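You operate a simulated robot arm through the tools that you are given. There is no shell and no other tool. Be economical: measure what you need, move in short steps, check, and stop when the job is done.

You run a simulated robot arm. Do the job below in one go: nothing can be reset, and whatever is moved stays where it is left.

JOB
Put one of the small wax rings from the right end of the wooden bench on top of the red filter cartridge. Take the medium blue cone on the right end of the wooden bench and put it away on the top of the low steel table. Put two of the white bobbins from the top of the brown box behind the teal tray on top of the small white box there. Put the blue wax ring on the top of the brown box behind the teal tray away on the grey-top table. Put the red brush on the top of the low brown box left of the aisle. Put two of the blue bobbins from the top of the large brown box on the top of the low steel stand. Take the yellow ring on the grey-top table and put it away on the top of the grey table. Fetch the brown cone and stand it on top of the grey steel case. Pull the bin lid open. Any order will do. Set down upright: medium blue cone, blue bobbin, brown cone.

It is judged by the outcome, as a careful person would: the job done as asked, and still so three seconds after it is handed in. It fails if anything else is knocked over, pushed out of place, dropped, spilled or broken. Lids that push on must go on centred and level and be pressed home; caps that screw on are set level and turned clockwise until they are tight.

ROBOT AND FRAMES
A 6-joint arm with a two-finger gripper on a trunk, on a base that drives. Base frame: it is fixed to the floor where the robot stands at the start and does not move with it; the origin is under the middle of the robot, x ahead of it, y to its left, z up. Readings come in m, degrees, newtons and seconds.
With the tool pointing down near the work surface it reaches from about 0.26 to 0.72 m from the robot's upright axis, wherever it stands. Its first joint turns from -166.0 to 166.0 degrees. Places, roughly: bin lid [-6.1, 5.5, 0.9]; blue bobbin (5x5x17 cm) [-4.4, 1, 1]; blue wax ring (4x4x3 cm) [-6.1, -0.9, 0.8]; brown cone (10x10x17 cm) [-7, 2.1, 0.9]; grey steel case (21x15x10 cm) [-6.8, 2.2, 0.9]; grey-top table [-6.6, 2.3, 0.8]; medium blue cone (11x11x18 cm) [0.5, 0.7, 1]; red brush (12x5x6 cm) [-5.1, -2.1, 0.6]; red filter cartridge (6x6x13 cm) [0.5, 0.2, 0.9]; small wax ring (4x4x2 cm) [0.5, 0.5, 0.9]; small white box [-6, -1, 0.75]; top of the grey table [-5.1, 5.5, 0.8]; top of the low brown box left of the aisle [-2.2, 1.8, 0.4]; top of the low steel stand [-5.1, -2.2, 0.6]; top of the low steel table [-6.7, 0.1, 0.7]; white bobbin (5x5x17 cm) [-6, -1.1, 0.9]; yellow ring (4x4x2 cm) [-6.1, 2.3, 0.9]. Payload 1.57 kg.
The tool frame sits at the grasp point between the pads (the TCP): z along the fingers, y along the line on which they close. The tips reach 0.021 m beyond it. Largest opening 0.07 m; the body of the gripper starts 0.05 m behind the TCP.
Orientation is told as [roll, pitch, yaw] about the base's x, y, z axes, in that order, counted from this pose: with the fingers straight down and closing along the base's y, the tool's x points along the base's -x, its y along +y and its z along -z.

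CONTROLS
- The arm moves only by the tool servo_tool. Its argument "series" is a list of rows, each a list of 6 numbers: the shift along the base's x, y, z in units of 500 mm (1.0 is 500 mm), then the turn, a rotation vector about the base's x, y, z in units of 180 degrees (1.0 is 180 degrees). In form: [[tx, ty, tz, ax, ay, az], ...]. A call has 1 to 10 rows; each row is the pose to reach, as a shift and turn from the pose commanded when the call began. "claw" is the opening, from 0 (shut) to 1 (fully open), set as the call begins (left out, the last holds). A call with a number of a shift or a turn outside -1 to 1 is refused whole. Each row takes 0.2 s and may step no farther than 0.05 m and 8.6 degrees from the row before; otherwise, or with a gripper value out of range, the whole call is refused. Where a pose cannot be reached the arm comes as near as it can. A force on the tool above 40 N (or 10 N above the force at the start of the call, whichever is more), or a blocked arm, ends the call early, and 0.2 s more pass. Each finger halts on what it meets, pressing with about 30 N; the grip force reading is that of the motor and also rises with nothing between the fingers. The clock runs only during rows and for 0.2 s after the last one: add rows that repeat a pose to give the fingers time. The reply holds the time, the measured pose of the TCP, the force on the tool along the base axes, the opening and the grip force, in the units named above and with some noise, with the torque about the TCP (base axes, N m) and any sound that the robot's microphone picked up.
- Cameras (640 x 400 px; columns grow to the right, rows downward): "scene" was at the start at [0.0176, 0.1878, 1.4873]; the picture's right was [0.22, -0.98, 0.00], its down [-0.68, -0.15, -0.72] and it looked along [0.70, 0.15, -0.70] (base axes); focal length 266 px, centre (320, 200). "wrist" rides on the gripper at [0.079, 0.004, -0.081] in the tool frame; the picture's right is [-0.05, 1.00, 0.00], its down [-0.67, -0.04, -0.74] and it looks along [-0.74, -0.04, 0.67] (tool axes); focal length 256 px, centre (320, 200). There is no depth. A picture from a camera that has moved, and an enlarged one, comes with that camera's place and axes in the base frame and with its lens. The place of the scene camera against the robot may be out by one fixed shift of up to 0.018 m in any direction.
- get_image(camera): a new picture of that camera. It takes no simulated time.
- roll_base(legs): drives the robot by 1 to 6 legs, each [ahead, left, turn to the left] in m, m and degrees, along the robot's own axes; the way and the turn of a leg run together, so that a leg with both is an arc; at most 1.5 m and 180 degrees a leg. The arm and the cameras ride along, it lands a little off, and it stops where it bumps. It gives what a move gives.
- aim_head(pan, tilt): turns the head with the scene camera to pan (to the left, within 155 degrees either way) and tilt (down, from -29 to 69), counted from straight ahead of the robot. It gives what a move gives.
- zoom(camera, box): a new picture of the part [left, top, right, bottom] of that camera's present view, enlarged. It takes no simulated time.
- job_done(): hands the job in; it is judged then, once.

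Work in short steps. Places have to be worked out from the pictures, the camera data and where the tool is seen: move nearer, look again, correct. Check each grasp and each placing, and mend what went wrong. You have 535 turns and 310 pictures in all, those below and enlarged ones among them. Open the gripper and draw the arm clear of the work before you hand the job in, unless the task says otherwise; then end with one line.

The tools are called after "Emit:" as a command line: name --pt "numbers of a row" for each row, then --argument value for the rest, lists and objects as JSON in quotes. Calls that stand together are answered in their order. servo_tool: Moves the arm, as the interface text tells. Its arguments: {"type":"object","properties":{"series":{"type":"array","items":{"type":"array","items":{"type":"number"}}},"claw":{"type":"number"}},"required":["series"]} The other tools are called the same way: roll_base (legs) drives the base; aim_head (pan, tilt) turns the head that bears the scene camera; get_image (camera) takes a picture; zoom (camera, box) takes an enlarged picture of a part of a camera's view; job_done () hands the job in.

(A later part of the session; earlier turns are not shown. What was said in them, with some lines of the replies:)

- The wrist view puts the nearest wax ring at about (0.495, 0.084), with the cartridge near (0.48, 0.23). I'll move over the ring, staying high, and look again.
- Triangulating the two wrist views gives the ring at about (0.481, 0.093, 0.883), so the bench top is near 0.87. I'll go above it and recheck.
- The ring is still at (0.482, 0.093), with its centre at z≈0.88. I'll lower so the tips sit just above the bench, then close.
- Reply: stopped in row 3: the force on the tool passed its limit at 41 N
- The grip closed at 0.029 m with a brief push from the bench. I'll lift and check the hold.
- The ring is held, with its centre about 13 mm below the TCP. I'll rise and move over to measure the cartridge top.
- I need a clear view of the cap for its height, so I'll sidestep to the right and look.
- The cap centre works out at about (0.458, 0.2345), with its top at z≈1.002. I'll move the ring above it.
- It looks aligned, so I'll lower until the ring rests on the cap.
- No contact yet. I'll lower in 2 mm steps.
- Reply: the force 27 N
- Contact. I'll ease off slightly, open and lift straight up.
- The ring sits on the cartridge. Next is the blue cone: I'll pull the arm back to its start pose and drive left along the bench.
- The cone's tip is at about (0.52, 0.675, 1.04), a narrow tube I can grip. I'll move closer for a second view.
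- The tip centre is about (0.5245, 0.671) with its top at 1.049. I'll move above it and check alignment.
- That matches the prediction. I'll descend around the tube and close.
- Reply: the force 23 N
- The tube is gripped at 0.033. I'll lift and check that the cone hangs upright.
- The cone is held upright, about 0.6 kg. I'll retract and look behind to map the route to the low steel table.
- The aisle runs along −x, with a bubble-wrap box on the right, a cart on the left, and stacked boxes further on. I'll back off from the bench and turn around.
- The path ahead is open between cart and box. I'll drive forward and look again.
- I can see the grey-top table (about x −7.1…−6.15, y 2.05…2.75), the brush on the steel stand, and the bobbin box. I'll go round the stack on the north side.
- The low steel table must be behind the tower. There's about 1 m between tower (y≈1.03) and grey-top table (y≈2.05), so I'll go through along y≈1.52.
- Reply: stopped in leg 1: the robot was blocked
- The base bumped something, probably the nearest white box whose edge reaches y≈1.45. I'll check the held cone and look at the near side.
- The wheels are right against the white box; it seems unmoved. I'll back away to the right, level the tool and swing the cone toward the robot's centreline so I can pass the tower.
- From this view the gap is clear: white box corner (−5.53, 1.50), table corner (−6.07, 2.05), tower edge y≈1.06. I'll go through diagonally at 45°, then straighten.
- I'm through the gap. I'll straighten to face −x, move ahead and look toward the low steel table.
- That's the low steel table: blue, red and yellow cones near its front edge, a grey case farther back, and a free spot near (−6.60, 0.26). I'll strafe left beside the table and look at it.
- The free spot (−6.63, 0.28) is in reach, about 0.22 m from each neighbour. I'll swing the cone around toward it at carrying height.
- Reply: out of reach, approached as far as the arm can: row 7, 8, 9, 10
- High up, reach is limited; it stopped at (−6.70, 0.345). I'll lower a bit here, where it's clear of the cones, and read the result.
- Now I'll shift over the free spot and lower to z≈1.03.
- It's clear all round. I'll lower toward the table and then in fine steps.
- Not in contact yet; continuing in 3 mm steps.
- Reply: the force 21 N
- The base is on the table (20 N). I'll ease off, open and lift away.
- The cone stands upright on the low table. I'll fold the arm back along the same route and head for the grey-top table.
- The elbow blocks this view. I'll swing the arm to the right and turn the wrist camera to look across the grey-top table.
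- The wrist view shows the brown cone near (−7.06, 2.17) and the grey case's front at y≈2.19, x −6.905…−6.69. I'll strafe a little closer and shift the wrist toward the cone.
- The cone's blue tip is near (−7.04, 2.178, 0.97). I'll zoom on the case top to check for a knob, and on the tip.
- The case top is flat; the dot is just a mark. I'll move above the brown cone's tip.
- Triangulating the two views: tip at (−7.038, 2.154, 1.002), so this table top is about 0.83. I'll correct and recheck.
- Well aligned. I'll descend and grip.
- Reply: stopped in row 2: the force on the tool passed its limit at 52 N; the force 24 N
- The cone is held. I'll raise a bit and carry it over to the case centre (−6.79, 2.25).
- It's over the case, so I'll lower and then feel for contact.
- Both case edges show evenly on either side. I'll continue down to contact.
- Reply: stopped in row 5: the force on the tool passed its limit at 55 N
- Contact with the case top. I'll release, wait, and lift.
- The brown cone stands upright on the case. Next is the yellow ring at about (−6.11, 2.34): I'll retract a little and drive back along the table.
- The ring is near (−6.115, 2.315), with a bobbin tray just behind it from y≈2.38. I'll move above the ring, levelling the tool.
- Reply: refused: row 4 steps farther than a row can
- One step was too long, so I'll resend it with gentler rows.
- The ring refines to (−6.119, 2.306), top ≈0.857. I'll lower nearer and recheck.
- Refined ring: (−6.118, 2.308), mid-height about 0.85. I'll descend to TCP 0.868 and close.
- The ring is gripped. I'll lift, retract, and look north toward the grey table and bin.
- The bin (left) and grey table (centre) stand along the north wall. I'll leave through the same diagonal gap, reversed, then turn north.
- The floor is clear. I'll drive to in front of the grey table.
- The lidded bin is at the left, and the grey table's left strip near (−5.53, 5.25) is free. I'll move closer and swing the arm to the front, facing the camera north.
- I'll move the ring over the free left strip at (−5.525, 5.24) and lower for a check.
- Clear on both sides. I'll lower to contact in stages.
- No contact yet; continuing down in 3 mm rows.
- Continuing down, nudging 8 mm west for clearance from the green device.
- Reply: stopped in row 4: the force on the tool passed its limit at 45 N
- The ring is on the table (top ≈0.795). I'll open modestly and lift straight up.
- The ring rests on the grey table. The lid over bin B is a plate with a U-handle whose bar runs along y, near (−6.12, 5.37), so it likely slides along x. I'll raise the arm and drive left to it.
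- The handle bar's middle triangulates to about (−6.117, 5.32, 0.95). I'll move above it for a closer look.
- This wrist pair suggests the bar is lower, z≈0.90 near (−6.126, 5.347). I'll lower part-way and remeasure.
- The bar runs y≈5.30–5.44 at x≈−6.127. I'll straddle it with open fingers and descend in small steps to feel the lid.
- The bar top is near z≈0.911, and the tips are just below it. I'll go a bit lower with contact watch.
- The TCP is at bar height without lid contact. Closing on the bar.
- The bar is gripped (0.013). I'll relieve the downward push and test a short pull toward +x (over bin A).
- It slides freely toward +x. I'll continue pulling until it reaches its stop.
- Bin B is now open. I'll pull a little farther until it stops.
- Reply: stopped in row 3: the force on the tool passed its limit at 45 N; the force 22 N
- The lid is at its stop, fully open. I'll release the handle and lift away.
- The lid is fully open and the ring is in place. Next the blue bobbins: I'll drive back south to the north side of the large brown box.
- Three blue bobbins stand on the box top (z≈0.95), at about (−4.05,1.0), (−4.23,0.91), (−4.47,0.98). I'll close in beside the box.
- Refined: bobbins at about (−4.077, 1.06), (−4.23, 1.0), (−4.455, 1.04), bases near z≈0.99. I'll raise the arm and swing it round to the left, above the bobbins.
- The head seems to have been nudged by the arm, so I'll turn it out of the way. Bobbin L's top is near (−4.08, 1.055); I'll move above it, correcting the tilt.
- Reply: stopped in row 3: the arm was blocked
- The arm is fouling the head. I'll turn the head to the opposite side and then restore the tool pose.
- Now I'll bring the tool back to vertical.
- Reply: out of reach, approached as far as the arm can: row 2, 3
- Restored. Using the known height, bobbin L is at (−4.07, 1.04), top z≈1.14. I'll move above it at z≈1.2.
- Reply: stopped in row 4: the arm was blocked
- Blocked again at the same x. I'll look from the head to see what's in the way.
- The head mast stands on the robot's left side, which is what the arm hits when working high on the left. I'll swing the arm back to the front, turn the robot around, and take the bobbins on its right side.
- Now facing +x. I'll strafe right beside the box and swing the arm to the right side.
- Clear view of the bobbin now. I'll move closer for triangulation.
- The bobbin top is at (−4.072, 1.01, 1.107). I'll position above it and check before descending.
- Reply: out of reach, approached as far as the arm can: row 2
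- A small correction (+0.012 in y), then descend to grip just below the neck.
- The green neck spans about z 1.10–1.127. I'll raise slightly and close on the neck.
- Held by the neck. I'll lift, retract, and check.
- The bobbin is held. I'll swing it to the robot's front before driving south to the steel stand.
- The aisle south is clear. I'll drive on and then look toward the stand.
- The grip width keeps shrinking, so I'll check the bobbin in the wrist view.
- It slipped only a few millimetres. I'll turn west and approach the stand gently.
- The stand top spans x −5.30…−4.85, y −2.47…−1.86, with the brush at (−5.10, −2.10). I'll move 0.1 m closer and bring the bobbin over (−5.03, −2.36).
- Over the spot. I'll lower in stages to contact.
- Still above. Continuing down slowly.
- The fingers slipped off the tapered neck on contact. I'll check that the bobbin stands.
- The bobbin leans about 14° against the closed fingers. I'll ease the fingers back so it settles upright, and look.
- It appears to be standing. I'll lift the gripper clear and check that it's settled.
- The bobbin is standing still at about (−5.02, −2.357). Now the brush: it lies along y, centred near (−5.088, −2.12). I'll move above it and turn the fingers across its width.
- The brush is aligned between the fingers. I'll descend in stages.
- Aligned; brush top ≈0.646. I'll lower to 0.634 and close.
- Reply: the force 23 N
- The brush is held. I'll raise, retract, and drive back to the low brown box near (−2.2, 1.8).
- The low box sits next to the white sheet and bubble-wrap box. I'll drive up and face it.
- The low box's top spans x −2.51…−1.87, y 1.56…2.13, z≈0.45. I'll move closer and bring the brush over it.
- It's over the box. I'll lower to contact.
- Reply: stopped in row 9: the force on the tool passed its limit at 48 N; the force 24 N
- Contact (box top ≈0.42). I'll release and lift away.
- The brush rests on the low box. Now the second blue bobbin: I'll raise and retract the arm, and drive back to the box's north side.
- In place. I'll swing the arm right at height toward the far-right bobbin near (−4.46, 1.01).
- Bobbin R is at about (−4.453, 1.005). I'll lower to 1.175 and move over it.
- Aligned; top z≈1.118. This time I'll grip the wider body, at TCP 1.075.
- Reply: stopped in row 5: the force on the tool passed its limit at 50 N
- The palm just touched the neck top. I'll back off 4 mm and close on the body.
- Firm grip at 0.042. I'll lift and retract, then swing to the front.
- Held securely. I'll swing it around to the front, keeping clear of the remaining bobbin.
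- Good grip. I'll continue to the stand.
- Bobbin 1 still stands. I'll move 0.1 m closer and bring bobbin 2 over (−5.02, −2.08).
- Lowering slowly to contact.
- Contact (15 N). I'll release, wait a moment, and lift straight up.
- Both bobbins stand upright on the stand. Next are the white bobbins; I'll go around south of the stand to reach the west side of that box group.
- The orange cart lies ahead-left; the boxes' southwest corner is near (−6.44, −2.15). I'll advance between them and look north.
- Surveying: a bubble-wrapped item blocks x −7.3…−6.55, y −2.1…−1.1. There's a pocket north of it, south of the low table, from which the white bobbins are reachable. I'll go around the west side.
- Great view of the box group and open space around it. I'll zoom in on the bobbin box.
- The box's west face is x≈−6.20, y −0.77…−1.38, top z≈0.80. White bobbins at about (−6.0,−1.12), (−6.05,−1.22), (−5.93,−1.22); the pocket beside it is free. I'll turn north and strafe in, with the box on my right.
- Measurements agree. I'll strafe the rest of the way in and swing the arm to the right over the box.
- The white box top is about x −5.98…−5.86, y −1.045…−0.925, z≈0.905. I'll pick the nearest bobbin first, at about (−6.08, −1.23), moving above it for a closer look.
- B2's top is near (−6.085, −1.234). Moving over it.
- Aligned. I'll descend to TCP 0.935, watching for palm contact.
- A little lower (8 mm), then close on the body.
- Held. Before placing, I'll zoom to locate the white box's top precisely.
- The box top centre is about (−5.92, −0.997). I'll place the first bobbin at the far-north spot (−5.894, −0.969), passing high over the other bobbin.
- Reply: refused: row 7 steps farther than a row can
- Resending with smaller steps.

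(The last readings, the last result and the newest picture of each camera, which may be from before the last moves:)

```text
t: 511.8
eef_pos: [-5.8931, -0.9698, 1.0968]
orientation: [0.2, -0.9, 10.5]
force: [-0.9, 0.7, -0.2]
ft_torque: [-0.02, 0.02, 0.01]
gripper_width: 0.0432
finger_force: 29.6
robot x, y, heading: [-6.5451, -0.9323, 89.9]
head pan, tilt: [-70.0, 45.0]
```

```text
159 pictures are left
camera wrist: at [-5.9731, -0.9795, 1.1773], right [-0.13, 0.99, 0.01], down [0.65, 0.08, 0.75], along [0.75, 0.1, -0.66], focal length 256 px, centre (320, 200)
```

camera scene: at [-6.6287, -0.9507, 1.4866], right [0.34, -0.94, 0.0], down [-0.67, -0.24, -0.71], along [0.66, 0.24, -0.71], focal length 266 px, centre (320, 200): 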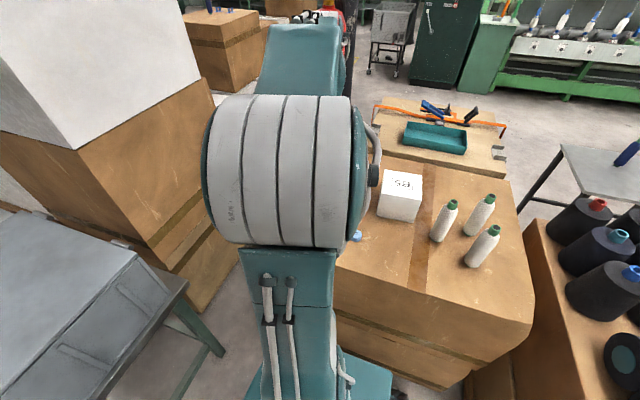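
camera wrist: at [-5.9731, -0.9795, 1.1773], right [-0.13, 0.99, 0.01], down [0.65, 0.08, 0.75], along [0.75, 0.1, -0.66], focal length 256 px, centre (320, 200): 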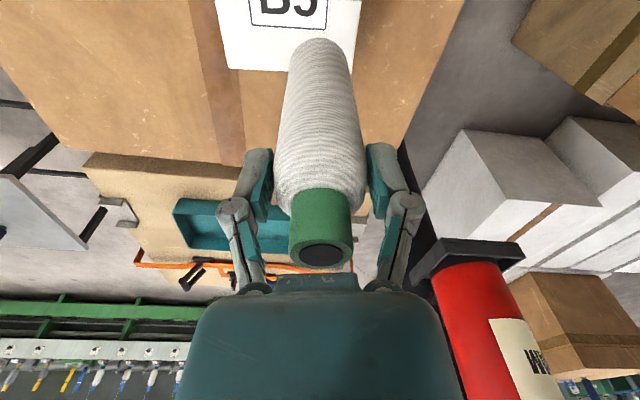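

Consistent. I'll shift 5 mm inward and lower to contact.

Emit:
servo_tool --pt "-0.01 0 -0.04 0 0 0" --pt "-0.01 0 -0.08 0 0 0" --pt "-0.01 0 -0.09 0 0 0" --pt "-0.01 0 -0.097 0 0 0" --pt "-0.01 0 -0.104 0 0 0" --pt "-0.01 0 -0.111 0 0 0" --pt "-0.01 0 -0.118 0 0 0" --pt "-0.01 0 -0.125 0 0 0"

Emit:
get_image --camera "wrist"

```text
t: 513.6
eef_pos: [-5.8992, -0.9683, 1.0384]
orientation: [0.2, -1.3, 10.5]
force: [1.4, -1.1, 31.1]
ft_torque: [-0.06, -0.06, -0.02]
gripper_width: 0.0441
finger_force: 30.2
robot x, y, heading: [-6.5466, -0.9347, 89.7]
head pan, tilt: [-70.0, 45.0]
```

```text
158 pictures are left
camera wrist: at [-5.9806, -0.9796, 1.1167], right [-0.13, 0.99, 0.0], down [0.65, 0.08, 0.76], along [0.75, 0.1, -0.65], focal length 256 px, centre (320, 200)
```

wrist: 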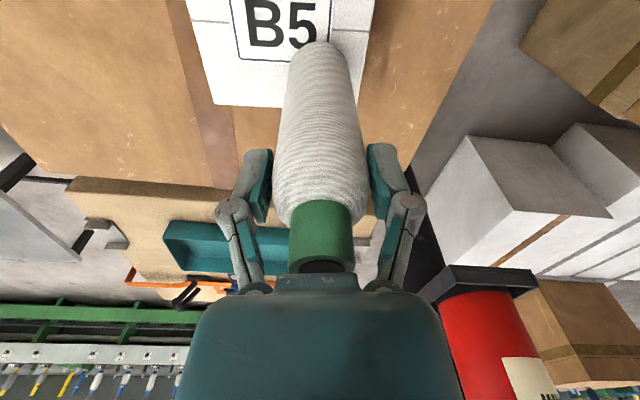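

Contact as predicted. I'll ease off, open, and lift straight up.

Emit:
servo_tool --pt "0 0 0.006 0 0 0" --pt "0 0 0.006 0 0 0"

Emit:
servo_tool --pt "0 0 0 0 0 0" --pt "0 0 0 0 0 0" --pt "0 0 0 0 0 0" --pt "0 0 0.06 0 0 0" --pt "0 0 0.14 0 0 0" --pt "-0.04 0 0.22 0 0 0" --pt "-0.12 0 0.26 0 0 0" --pt "-0.2 0 0.28 0 0 0" --pt "-0.28 0 0.28 0 0 0" --claw 1

Emit:
get_image --camera "wrist"

```text
t: 514.2
eef_pos: [-5.8987, -0.9687, 1.0367]
orientation: [0.3, -0.8, 10.5]
force: [1.0, -1.9, 19.7]
ft_torque: [-0.19, -0.24, 0.01]
gripper_width: 0.0432
finger_force: 30.1
robot x, y, heading: [-6.5485, -0.9336, 90.0]
head pan, tilt: [-70.0, 45.0]
```

```text
t: 516.2
eef_pos: [-6.0402, -0.9699, 1.1752]
orientation: [0.3, -0.9, 10.6]
force: [0.4, -0.6, -0.3]
ft_torque: [0.01, -0.04, 0.0]
gripper_width: 0.0699
finger_force: 0.1
robot x, y, heading: [-6.5485, -0.9318, 90.0]
head pan, tilt: [-70.0, 45.0]
```

```text
157 pictures are left
camera wrist: at [-6.1204, -0.9802, 1.2563], right [-0.13, 0.99, 0.01], down [0.65, 0.08, 0.75], along [0.75, 0.1, -0.66], focal length 256 px, centre (320, 200)
```

wrist: 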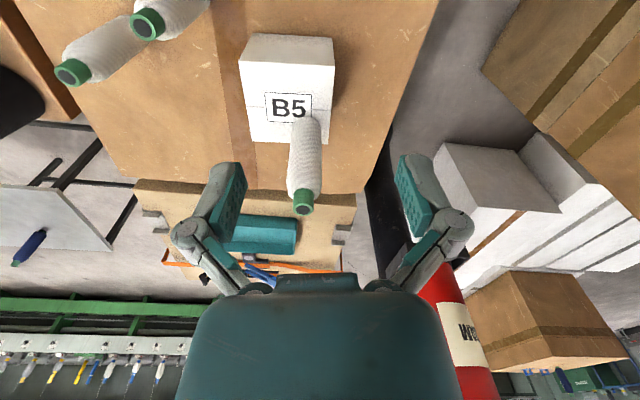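

The first one stands on the box. Now bobbin B1 near (−6.03, −1.135): moving above it.

Emit:
servo_tool --pt "0.004 -0.08 -0.02 0 0 0" --pt "0.008 -0.16 -0.04 0 0 0" --pt "0.014 -0.25 -0.08 0 0 0" --pt "0.018 -0.334 -0.12 0 0 0" --pt "0.018 -0.334 -0.2 0 0 0" --pt "0.018 -0.334 -0.26 0 0 0" --pt "0.018 -0.334 -0.26 0 0 0"

Emit:
get_image --camera "wrist"

```text
t: 517.8
eef_pos: [-6.03, -1.137, 1.0454]
orientation: [0.3, -0.9, 10.5]
force: [0.2, 1.1, 0.5]
ft_torque: [0.01, -0.02, 0.04]
gripper_width: 0.0701
finger_force: 0.0
robot x, y, heading: [-6.544, -0.9326, 90.1]
head pan, tilt: [-70.0, 45.0]
```

```text
156 pictures are left
camera wrist: at [-6.1104, -1.1464, 1.1259], right [-0.13, 0.99, 0.01], down [0.65, 0.08, 0.75], along [0.75, 0.1, -0.66], focal length 256 px, centre (320, 200)
```

wrist: 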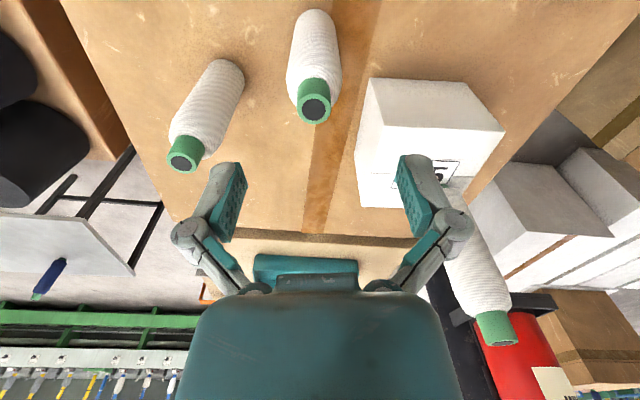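

Aligned within a few mm. Descending to the same grip height.

Emit:
servo_tool --pt "0.011 -0.003 -0.07 0 0 0" --pt "0.011 -0.003 -0.14 0 0 0" --pt "0.011 -0.003 -0.19 0 0 0" --pt "0.011 -0.003 -0.215 0 0 0" --pt "0.011 -0.003 -0.227 0 0 0" --pt "0.011 -0.003 -0.227 0 0 0"

Emit:
get_image --camera "wrist"

```text
t: 519.2
eef_pos: [-6.0235, -1.1374, 0.933]
orientation: [0.4, -0.8, 10.5]
force: [-0.2, 0.4, -0.2]
ft_torque: [0.05, 0.03, 0.02]
gripper_width: 0.0701
finger_force: 0.1
robot x, y, heading: [-6.5494, -0.9311, 90.0]
head pan, tilt: [-70.0, 45.0]
```

```text
155 pictures are left
camera wrist: at [-6.1042, -1.1485, 1.013], right [-0.13, 0.99, 0.01], down [0.65, 0.08, 0.75], along [0.75, 0.1, -0.66], focal length 256 px, centre (320, 200)
```

wrist: 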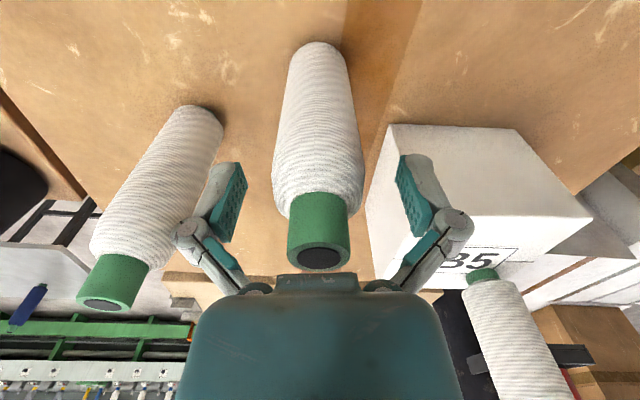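

No contact with neighbours. Closing and lifting.

Emit:
servo_tool --pt "0 0 0.002 0 0 0" --pt "0 0 0.002 0 0 0" --pt "0 0 0.002 0 0 0" --claw 0

Emit:
servo_tool --pt "0 0 0.06 0 0 0" --pt "0 0 0.14 0 0 0" --pt "0 0 0.22 0 0 0" --pt "0 0 0.3 0 0 0" --pt "0 0 0.38 0 0 0" --pt "0 0 0.42 0 0 0"

Emit:
get_image --camera "wrist"

```text
t: 520.0
eef_pos: [-6.0238, -1.1371, 0.9351]
orientation: [0.2, -1.1, 10.5]
force: [0.6, -2.5, 16.2]
ft_torque: [-0.14, -0.17, -0.01]
gripper_width: 0.0435
finger_force: 30.1
robot x, y, heading: [-6.5488, -0.9326, 89.8]
head pan, tilt: [-70.0, 45.0]
```

```text
t: 521.4
eef_pos: [-6.0248, -1.1382, 1.1461]
orientation: [0.4, -0.9, 10.5]
force: [0.8, 0.0, -1.1]
ft_torque: [0.03, -0.04, 0.02]
gripper_width: 0.0437
finger_force: 30.4
robot x, y, heading: [-6.5458, -0.9306, 89.8]
head pan, tilt: [-70.0, 45.0]
```

```text
154 pictures are left
camera wrist: at [-6.1038, -1.149, 1.2252], right [-0.13, 0.99, 0.01], down [0.65, 0.08, 0.75], along [0.75, 0.1, -0.66], focal length 256 px, centre (320, 200)
```

wrist: 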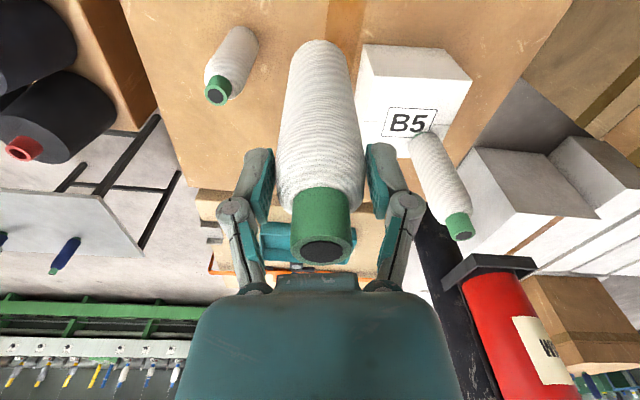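

The first bobbin stands at about (−5.90, −0.97). I'll bring the second to (−5.948, −1.027).

Emit:
servo_tool --pt "0.04 0.06 0 0 0 0" --pt "0.08 0.12 0 0 0 0" --pt "0.12 0.17 -0.02 0 0 0" --pt "0.154 0.222 -0.06 0 0 0" --pt "0.154 0.222 -0.1 0 0 0" --pt "0.154 0.222 -0.1 0 0 0"

Emit:
get_image --camera "wrist"

Emit:
get_image --camera "scene"

```text
t: 522.8
eef_pos: [-5.947, -1.0254, 1.0943]
orientation: [0.3, -0.7, 10.5]
force: [0.0, -0.2, -0.9]
ft_torque: [-0.01, -0.01, -0.01]
gripper_width: 0.0435
finger_force: 30.0
robot x, y, heading: [-6.5489, -0.932, 89.5]
head pan, tilt: [-70.0, 45.0]
```

```text
153 pictures are left
camera wrist: at [-6.0266, -1.0369, 1.1745], right [-0.13, 0.99, 0.01], down [0.65, 0.08, 0.75], along [0.75, 0.1, -0.66], focal length 256 px, centre (320, 200)
```

wrist: 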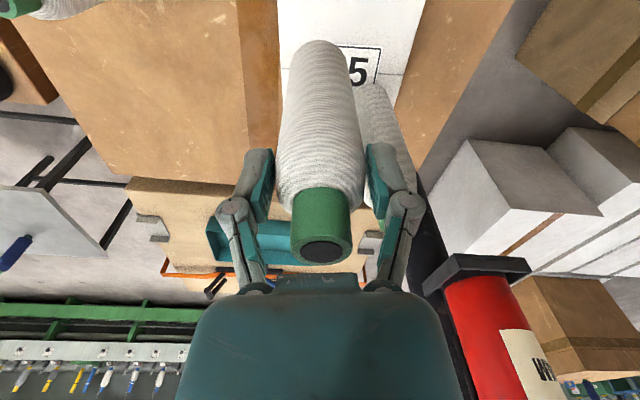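

```text
152 pictures are left
camera scene: at [-6.6271, -0.9515, 1.4866], right [0.34, -0.94, 0.0], down [-0.67, -0.24, -0.71], along [0.66, 0.24, -0.71], focal length 266 px, centre (320, 200)
```

scene: 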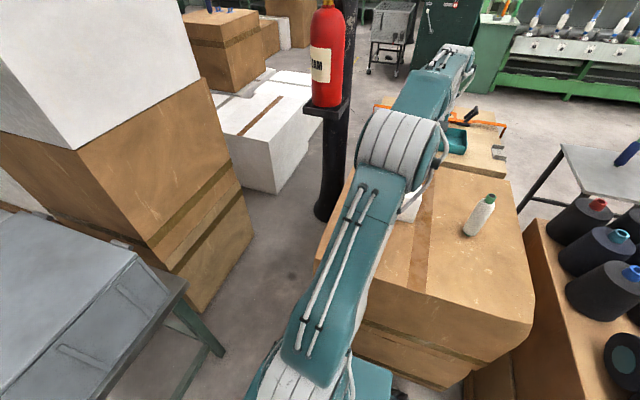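

Margins fit. I'll lower to contact with a 3 mm nudge north.

Emit:
servo_tool --pt "0 0.006 -0.04 0 0 0" --pt "0 0.006 -0.08 0 0 0" --pt "0 0.006 -0.09 0 0 0" --pt "0 0.006 -0.097 0 0 0" --pt "0 0.006 -0.104 0 0 0" --pt "0 0.006 -0.11 0 0 0" --pt "0 0.006 -0.116 0 0 0"

Emit:
get_image --camera "wrist"

```text
t: 524.4
eef_pos: [-5.9484, -1.0237, 1.0382]
orientation: [0.2, -1.1, 10.5]
force: [-0.3, -0.4, 30.0]
ft_torque: [0.01, -0.08, -0.01]
gripper_width: 0.0442
finger_force: 30.5
robot x, y, heading: [-6.5454, -0.9319, 90.0]
head pan, tilt: [-70.0, 45.0]
```

```text
151 pictures are left
camera wrist: at [-6.0282, -1.0341, 1.1183], right [-0.13, 0.99, 0.01], down [0.65, 0.08, 0.76], along [0.75, 0.1, -0.65], focal length 256 px, centre (320, 200)
```

wrist: 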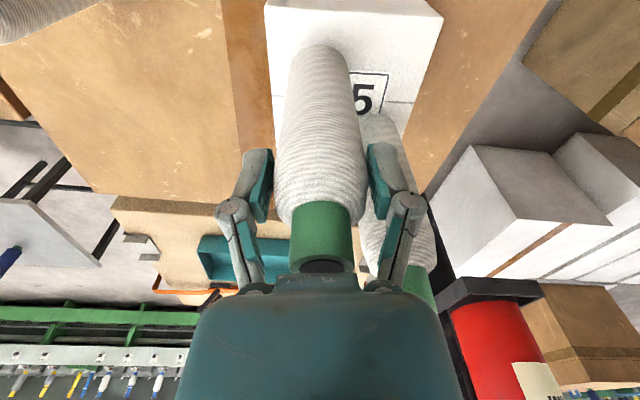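

On the box (30 N). I'll ease, open only partly to avoid the neighbour, and lift.

Emit:
servo_tool --pt "0 0 0.006 0 0 0" --pt "0 0 0.006 0 0 0"

Emit:
servo_tool --pt "0 0 0 0 0 0" --pt "0 0 0 0 0 0" --pt "0 0 0 0 0 0" --pt "0 0 0.05 0 0 0" --pt "0 0 0.12 0 0 0" --pt "0 0 0.2 0 0 0" --pt "-0.04 0 0.26 0 0 0" --pt "-0.13 0.0 0.28 0 0 0" --pt "-0.2 0.06 0.28 0 0 0" --pt "-0.25 0.13 0.28 0 0 0" --claw 0.85

Emit:
get_image --camera "wrist"

Emit:
get_image --camera "scene"

```text
t: 525.0
eef_pos: [-5.9472, -1.0227, 1.039]
orientation: [0.4, -0.9, 10.5]
force: [2.4, -2.3, 16.0]
ft_torque: [-0.14, -0.4, 0.01]
gripper_width: 0.0432
finger_force: 30.1
robot x, y, heading: [-6.5514, -0.9319, 89.7]
head pan, tilt: [-70.0, 45.0]
```

```text
t: 527.2
eef_pos: [-6.0725, -0.959, 1.1784]
orientation: [0.4, -0.9, 10.5]
force: [-0.7, -0.3, -0.5]
ft_torque: [0.02, -0.01, -0.02]
gripper_width: 0.0592
finger_force: 0.0
robot x, y, heading: [-6.5456, -0.9344, 89.8]
head pan, tilt: [-70.0, 45.0]
```

```text
150 pictures are left
camera wrist: at [-6.1531, -0.9689, 1.2591], right [-0.13, 0.99, 0.01], down [0.65, 0.08, 0.75], along [0.75, 0.1, -0.66], focal length 256 px, centre (320, 200)
```

wrist: 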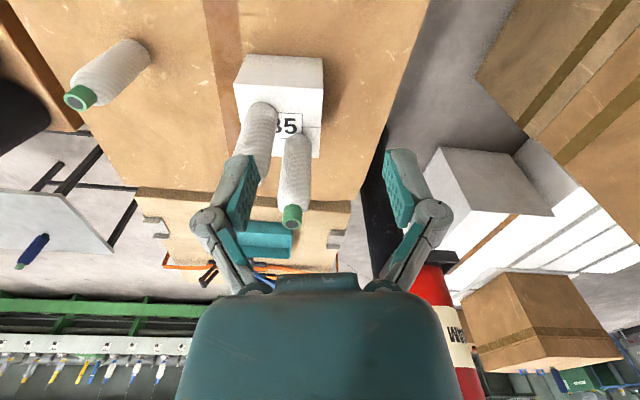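

```text
149 pictures are left
camera scene: at [-6.6291, -0.9511, 1.4865], right [0.34, -0.94, 0.0], down [-0.67, -0.24, -0.71], along [0.67, 0.24, -0.71], focal length 266 px, centre (320, 200)
```

scene: 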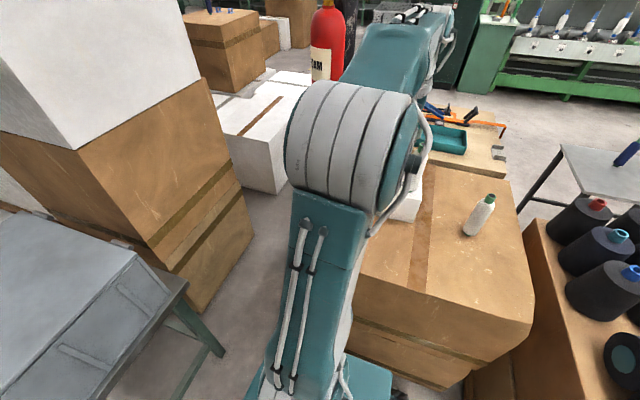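

Both white bobbins stand on the small white box. Now the blue ring near (−6.10, −0.90): I'll pull back for a view of it.

Emit:
servo_tool --pt "-0.08 0.04 -0.03 0 0 0" --pt "-0.16 0.08 -0.06 0 0 0" --pt "-0.236 0.118 -0.1 0 0 0" --pt "-0.236 0.118 -0.18 0 0 0" --pt "-0.236 0.118 -0.18 0 0 0" --claw 1

Emit:
get_image --camera "wrist"

```text
t: 528.4
eef_pos: [-6.1893, -0.8976, 1.0888]
orientation: [0.2, -0.9, 10.5]
force: [-0.7, -0.5, -0.2]
ft_torque: [0.02, 0.0, 0.0]
gripper_width: 0.0698
finger_force: 0.1
robot x, y, heading: [-6.5497, -0.9352, 89.8]
head pan, tilt: [-70.0, 45.0]
```

```text
148 pictures are left
camera wrist: at [-6.2699, -0.9092, 1.1695], right [-0.13, 0.99, 0.01], down [0.65, 0.08, 0.75], along [0.75, 0.1, -0.66], focal length 256 px, centre (320, 200)
```

wrist: 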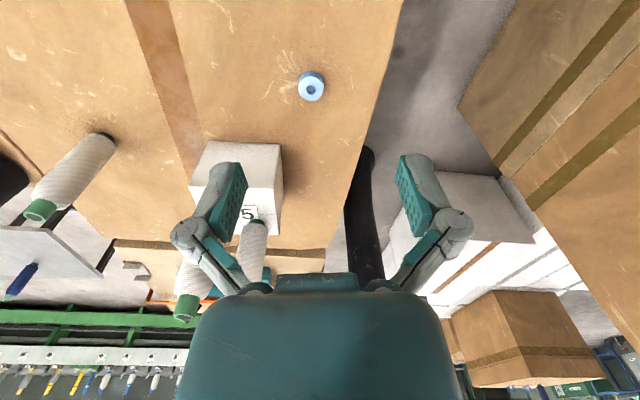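

The ring is at (−6.102, −0.897, ~0.81). I'll lower above it and recheck.

Emit:
servo_tool --pt "0.08 0 -0.03 0 0.005 0" --pt "0.174 0.002 -0.06 0 0.005 0" --pt "0.174 0.002 -0.15 0 0.005 0" --pt "0.174 0.002 -0.24 0 0.005 0" --pt "0.174 0.002 -0.33 0 0.005 0" --pt "0.174 0.002 -0.33 0 0.005 0"

Emit:
get_image --camera "wrist"

```text
t: 529.8
eef_pos: [-6.1029, -0.8995, 0.9247]
orientation: [0.5, -0.1, 10.5]
force: [1.1, 0.4, 0.0]
ft_torque: [0.01, 0.04, 0.0]
gripper_width: 0.07
finger_force: 0.1
robot x, y, heading: [-6.5516, -0.9348, 89.4]
head pan, tilt: [-70.0, 45.0]
```

```text
147 pictures are left
camera wrist: at [-6.1818, -0.9088, 1.006], right [-0.13, 0.99, 0.01], down [0.66, 0.08, 0.74], along [0.74, 0.1, -0.67], focal length 256 px, centre (320, 200)
```

wrist: 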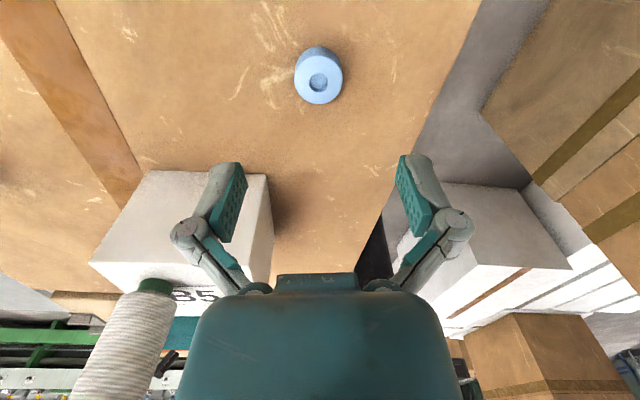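

Centred. Descending and closing on the ring.

Emit:
servo_tool --pt "0.003 0.001 -0.07 0 0 0" --pt "0.003 0.001 -0.14 0 0 0" --pt "0.003 0.001 -0.198 0 0 0" --pt "0.003 0.001 -0.198 0 0 0"

Emit:
servo_tool --pt "0 0 0 0 0 0" --pt "0 0 0 0 0 0" --pt "0 0 0 0 0 0" --claw 0

Emit:
servo_tool --pt "0 0 0.06 0 0 0" --pt "0 0 0.14 0 0 0" --pt "0 0 0.22 0 0 0" --pt "0 0 0.3 0 0 0" --pt "0 0 0.3 0 0 0"

Emit:
get_image --camera "wrist"

```text
t: 530.8
eef_pos: [-6.1021, -0.8974, 0.8252]
orientation: [0.5, -0.1, 10.5]
force: [-0.2, -0.3, 0.1]
ft_torque: [0.0, 0.01, 0.01]
gripper_width: 0.0698
finger_force: 0.0
robot x, y, heading: [-6.5464, -0.9335, 89.7]
head pan, tilt: [-70.0, 45.0]
```

```text
t: 531.6
eef_pos: [-6.1007, -0.8973, 0.8272]
orientation: [0.6, -0.1, 10.5]
force: [0.7, 0.3, 12.5]
ft_torque: [0.01, 0.02, -0.02]
gripper_width: 0.0334
finger_force: 30.1
robot x, y, heading: [-6.5524, -0.9333, 89.8]
head pan, tilt: [-70.0, 45.0]
```

```text
t: 532.8
eef_pos: [-6.1011, -0.8974, 0.9759]
orientation: [0.5, 0.0, 10.5]
force: [-0.7, -0.9, -0.7]
ft_torque: [0.0, 0.01, 0.0]
gripper_width: 0.0333
finger_force: 29.8
robot x, y, heading: [-6.5498, -0.931, 89.5]
head pan, tilt: [-70.0, 45.0]
```

```text
146 pictures are left
camera wrist: at [-6.1811, -0.9084, 1.0579], right [-0.13, 0.99, 0.01], down [0.66, 0.08, 0.74], along [0.74, 0.1, -0.67], focal length 256 px, centre (320, 200)
```

wrist: 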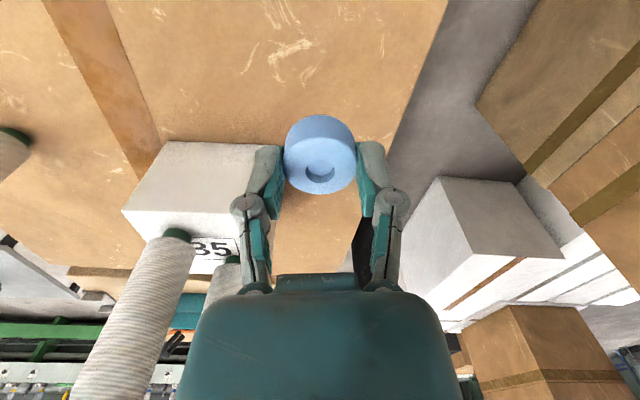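

The blue ring is held. I'll swing the arm to the front, leave the pocket westward, and drive north to the grey-top table.

Emit:
servo_tool --pt "0 0 0.09 0 0 0" --pt "-0.02 0.04 0.17 0 0 0" --pt "-0.05 0.1 0.24 0 0 0" --pt "-0.08 0.17 0.3 0 0 0.02" --pt "-0.1 0.25 0.34 0 0 0.04" --pt "-0.13 0.33 0.36 0 0 0.08" --pt "-0.17 0.41 0.36 0 0 0.12" --pt "-0.22 0.48 0.36 0 0 0.16" --pt "-0.28 0.54 0.36 0 0 0.2" --pt "-0.35 0.59 0.36 0 0 0.24"

Emit:
servo_tool --pt "-0.08 0.04 0 0 0 0.03" --pt "-0.16 0.07 0 0 0 0.06" --pt "-0.25 0.09 0 0 0 0.1" --pt "-0.34 0.1 0 0 0 0.13" --pt "-0.42 0.1 0 0 0 0.16" --pt "-0.42 0.1 0 0 0 0.18"

Emit:
roll_base --legs '[[0, 0.95, 0], [1.3, 0, 0], [1.2, 0.0, 0]]'

Emit:
aim_head --pan -30 --tilt 35

Emit:
get_image --camera "scene"

```text
t: 535.0
eef_pos: [-6.2782, -0.6004, 1.156]
orientation: [0.3, 0.0, 53.8]
force: [0.0, 0.2, -0.4]
ft_torque: [-0.01, 0.0, -0.01]
gripper_width: 0.0333
finger_force: 30.1
robot x, y, heading: [-6.554, -0.9348, 89.8]
head pan, tilt: [-70.0, 45.0]
```

```text
t: 536.4
eef_pos: [-6.4875, -0.5513, 1.1559]
orientation: [0.3, 0.0, 86.3]
force: [0.1, 0.1, -0.7]
ft_torque: [-0.01, 0.03, 0.01]
gripper_width: 0.0331
finger_force: 30.0
robot x, y, heading: [-6.5456, -0.9349, 89.5]
head pan, tilt: [-70.0, 45.0]
```

```text
t: 553.1
eef_pos: [-7.4217, 1.9379, 1.155]
orientation: [0.5, 0.0, 86.5]
force: [0.1, 0.0, 0.5]
ft_torque: [-0.01, 0.01, -0.05]
gripper_width: 0.0334
finger_force: 30.2
robot x, y, heading: [-7.479, 1.5543, 90.1]
head pan, tilt: [-70.0, 45.0]
```

```text
t: 554.1
eef_pos: [-7.4234, 1.9374, 1.1553]
orientation: [0.4, 0.0, 86.5]
force: [0.5, -0.3, -0.4]
ft_torque: [-0.03, -0.03, -0.03]
gripper_width: 0.0335
finger_force: 30.1
robot x, y, heading: [-7.4793, 1.5547, 90.3]
head pan, tilt: [-30.0, 35.0]
```

```text
145 pictures are left
camera scene: at [-7.5941, 1.5864, 1.5012], right [0.87, -0.5, 0.0], down [-0.29, -0.5, -0.82], along [0.41, 0.71, -0.57], focal length 266 px, centre (320, 200)
```

scene: 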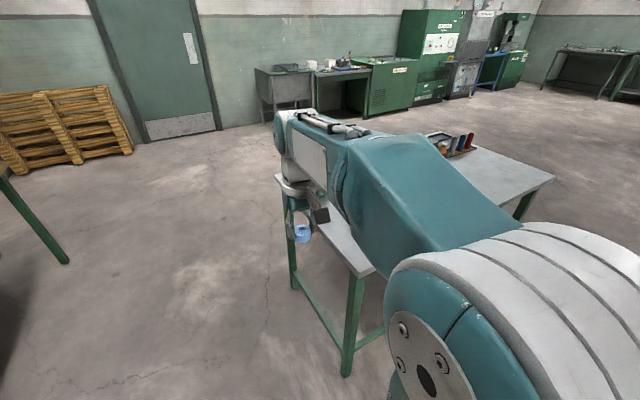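

I'll strafe right along the table's south side to the free area.

Emit:
roll_base --legs '[[0, -1.08, 0]]'

Emit:
get_image --camera "wrist"

Emit:
aim_head --pan 0 --tilt 45

Emit:
get_image --camera "scene"

```text
t: 559.7
eef_pos: [-6.3444, 1.9428, 1.1546]
orientation: [0.4, 0.1, 86.8]
force: [-0.1, 0.1, -0.6]
ft_torque: [0.01, -0.03, 0.02]
gripper_width: 0.0334
finger_force: 30.2
robot x, y, heading: [-6.3956, 1.561, 90.4]
head pan, tilt: [-30.0, 35.0]
```

```text
144 pictures are left
camera wrist: at [-6.3527, 1.8646, 1.2367], right [-0.99, 0.11, 0.01], down [0.08, 0.66, 0.74], along [0.08, 0.74, -0.67], focal length 256 px, centre (320, 200)
```

wrist: 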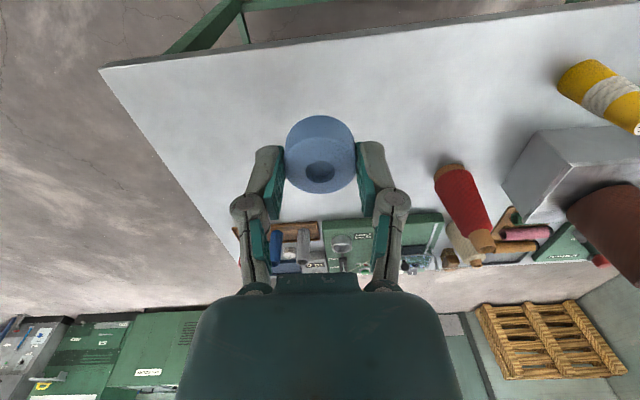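

```text
t: 560.6
eef_pos: [-6.3433, 1.9434, 1.1554]
orientation: [0.6, 0.0, 86.8]
force: [0.1, -0.4, -0.5]
ft_torque: [-0.01, -0.01, 0.04]
gripper_width: 0.0333
finger_force: 30.0
robot x, y, heading: [-6.3973, 1.5632, 90.5]
head pan, tilt: [0.0, 45.0]
```

```text
143 pictures are left
camera scene: at [-6.5578, 1.5965, 1.4864], right [1.0, 0.01, 0.0], down [0.01, -0.71, -0.71], along [0.0, 0.71, -0.71], focal length 266 px, centre (320, 200)
```

scene: 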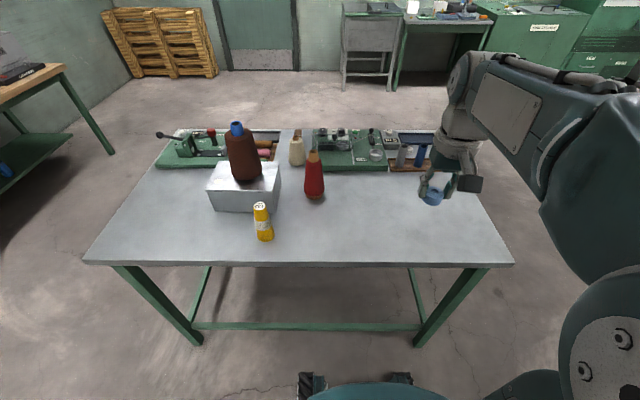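

The area at (−6.34, 2.19) is free. I'll bring the ring over and lower.

Emit:
servo_tool --pt "0 0.09 -0.03 0 0 0" --pt "0 0.18 -0.06 0 0 0" --pt "0 0.27 -0.09 0 0 0" --pt "0 0.36 -0.12 0 0 0" --pt "0 0.45 -0.16 0 0 0" --pt "0 0.49 -0.24 0 0 0" --pt "0 0.49 -0.33 0 0 0" --pt "0 0.49 -0.42 0 0 0" --pt "0 0.49 -0.5 0 0 0" --pt "0 0.49 -0.52 0 0 0"

Emit:
servo_tool --pt "0 0 -0.008 0 0 0" --pt "0 0 -0.016 0 0 0" --pt "0 0 -0.024 0 0 0" --pt "0 0 -0.032 0 0 0" --pt "0 0 -0.04 0 0 0" --pt "0 0 -0.048 0 0 0" --pt "0 0 -0.056 0 0 0"

Emit:
get_image --camera "wrist"

```text
t: 562.9
eef_pos: [-6.3417, 2.1874, 0.8928]
orientation: [0.5, 0.0, 86.8]
force: [0.1, -0.1, -0.3]
ft_torque: [0.03, 0.0, 0.03]
gripper_width: 0.0333
finger_force: 29.6
robot x, y, heading: [-6.4032, 1.5621, 90.5]
head pan, tilt: [0.0, 45.0]
```

```text
t: 564.5
eef_pos: [-6.3422, 2.1886, 0.8697]
orientation: [0.4, -0.2, 86.8]
force: [1.3, 2.5, 32.0]
ft_torque: [-0.03, -0.39, 0.03]
gripper_width: 0.0341
finger_force: 30.2
robot x, y, heading: [-6.3988, 1.5617, 90.5]
head pan, tilt: [0.0, 45.0]
```

```text
142 pictures are left
camera wrist: at [-6.3508, 2.1096, 0.9505], right [-0.99, 0.11, 0.01], down [0.08, 0.66, 0.75], along [0.08, 0.74, -0.66], focal length 256 px, centre (320, 200)
```

wrist: 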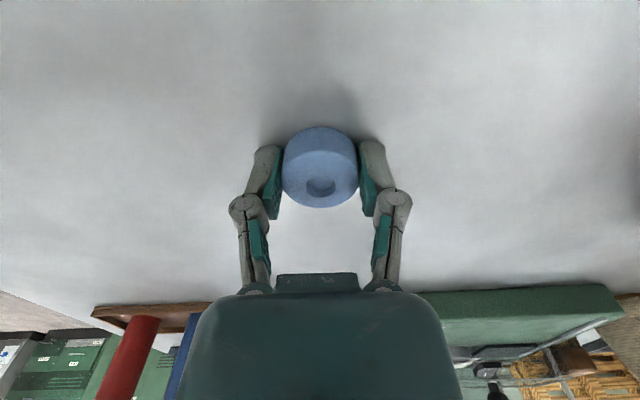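

On the table (32 N). I'll ease off, release, lift and retract.

Emit:
servo_tool --pt "0 0 0.008 0 0 0" --pt "0 0 0.008 0 0 0"

Emit:
servo_tool --pt "0 0 0 0 0 0" --pt "0 0 0 0 0 0" --pt "0 0 0 0 0 0" --pt "0 0 0.08 0 0 0" --pt "0 0 0.17 0 0 0" --pt "0 0 0.26 0 0 0" --pt "0 0 0.35 0 0 0" --pt "0 -0.04 0.43 0 0 0" --pt "0 -0.12 0.48 0 0 0" --pt "0 -0.2 0.52 0 0 0" --claw 1

Emit:
get_image --camera "scene"

Emit:
get_image --camera "wrist"

```text
t: 565.0
eef_pos: [-6.3416, 2.1879, 0.8702]
orientation: [0.5, 0.2, 86.8]
force: [2.5, 5.0, 10.3]
ft_torque: [0.22, -0.12, 0.08]
gripper_width: 0.0344
finger_force: 29.8
robot x, y, heading: [-6.3989, 1.559, 90.4]
head pan, tilt: [0.0, 45.0]
```

```text
t: 567.2
eef_pos: [-6.3425, 2.0883, 1.1308]
orientation: [0.5, 0.3, 86.9]
force: [-0.1, 0.4, -0.8]
ft_torque: [-0.03, 0.01, 0.01]
gripper_width: 0.0702
finger_force: 0.1
robot x, y, heading: [-6.3989, 1.559, 90.4]
head pan, tilt: [0.0, 45.0]
```

```text
141 pictures are left
camera scene: at [-6.5576, 1.5972, 1.4864], right [1.0, 0.01, 0.0], down [0.01, -0.71, -0.71], along [-0.01, 0.71, -0.71], focal length 266 px, centre (320, 200)
```

scene: 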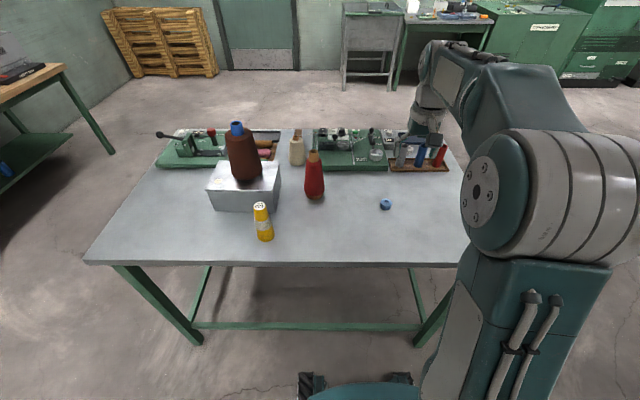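

```text
140 pictures are left
camera wrist: at [-6.3506, 2.0097, 1.2126], right [-0.99, 0.11, 0.01], down [0.08, 0.66, 0.74], along [0.08, 0.74, -0.67], focal length 256 px, centre (320, 200)
```

wrist: 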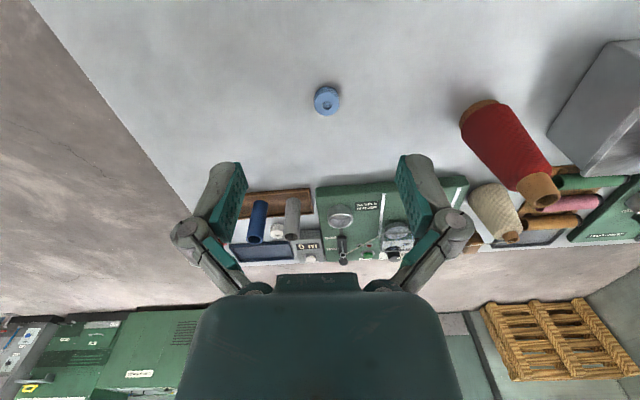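

The blue ring is on the table and every item is placed. I'll retract the arm clear of the table before handing in.

Emit:
servo_tool --pt "0 -0.08 0.04 0 0 0" --pt "0 -0.16 0.06 0 0 0" --pt "0 -0.24 0.08 0 0 0" --pt "0 -0.32 0.08 0 0 0"

Emit:
job_done

```text
t: 568.2
eef_pos: [-6.3431, 1.9272, 1.1723]
orientation: [0.4, -0.1, 86.8]
force: [-0.5, -0.3, -0.5]
ft_torque: [-0.03, 0.0, 0.0]
gripper_width: 0.0698
finger_force: 0.1
robot x, y, heading: [-6.4045, 1.5605, 90.3]
head pan, tilt: [0.0, 45.0]
```

```text
The job is handed in.
```

All nine parts of the job are done and handed in: the items were placed as asked and seen in place on camera, and the bin lid slid fully open; along the way the base bumped one white box, which did not appear to move in the pictures.
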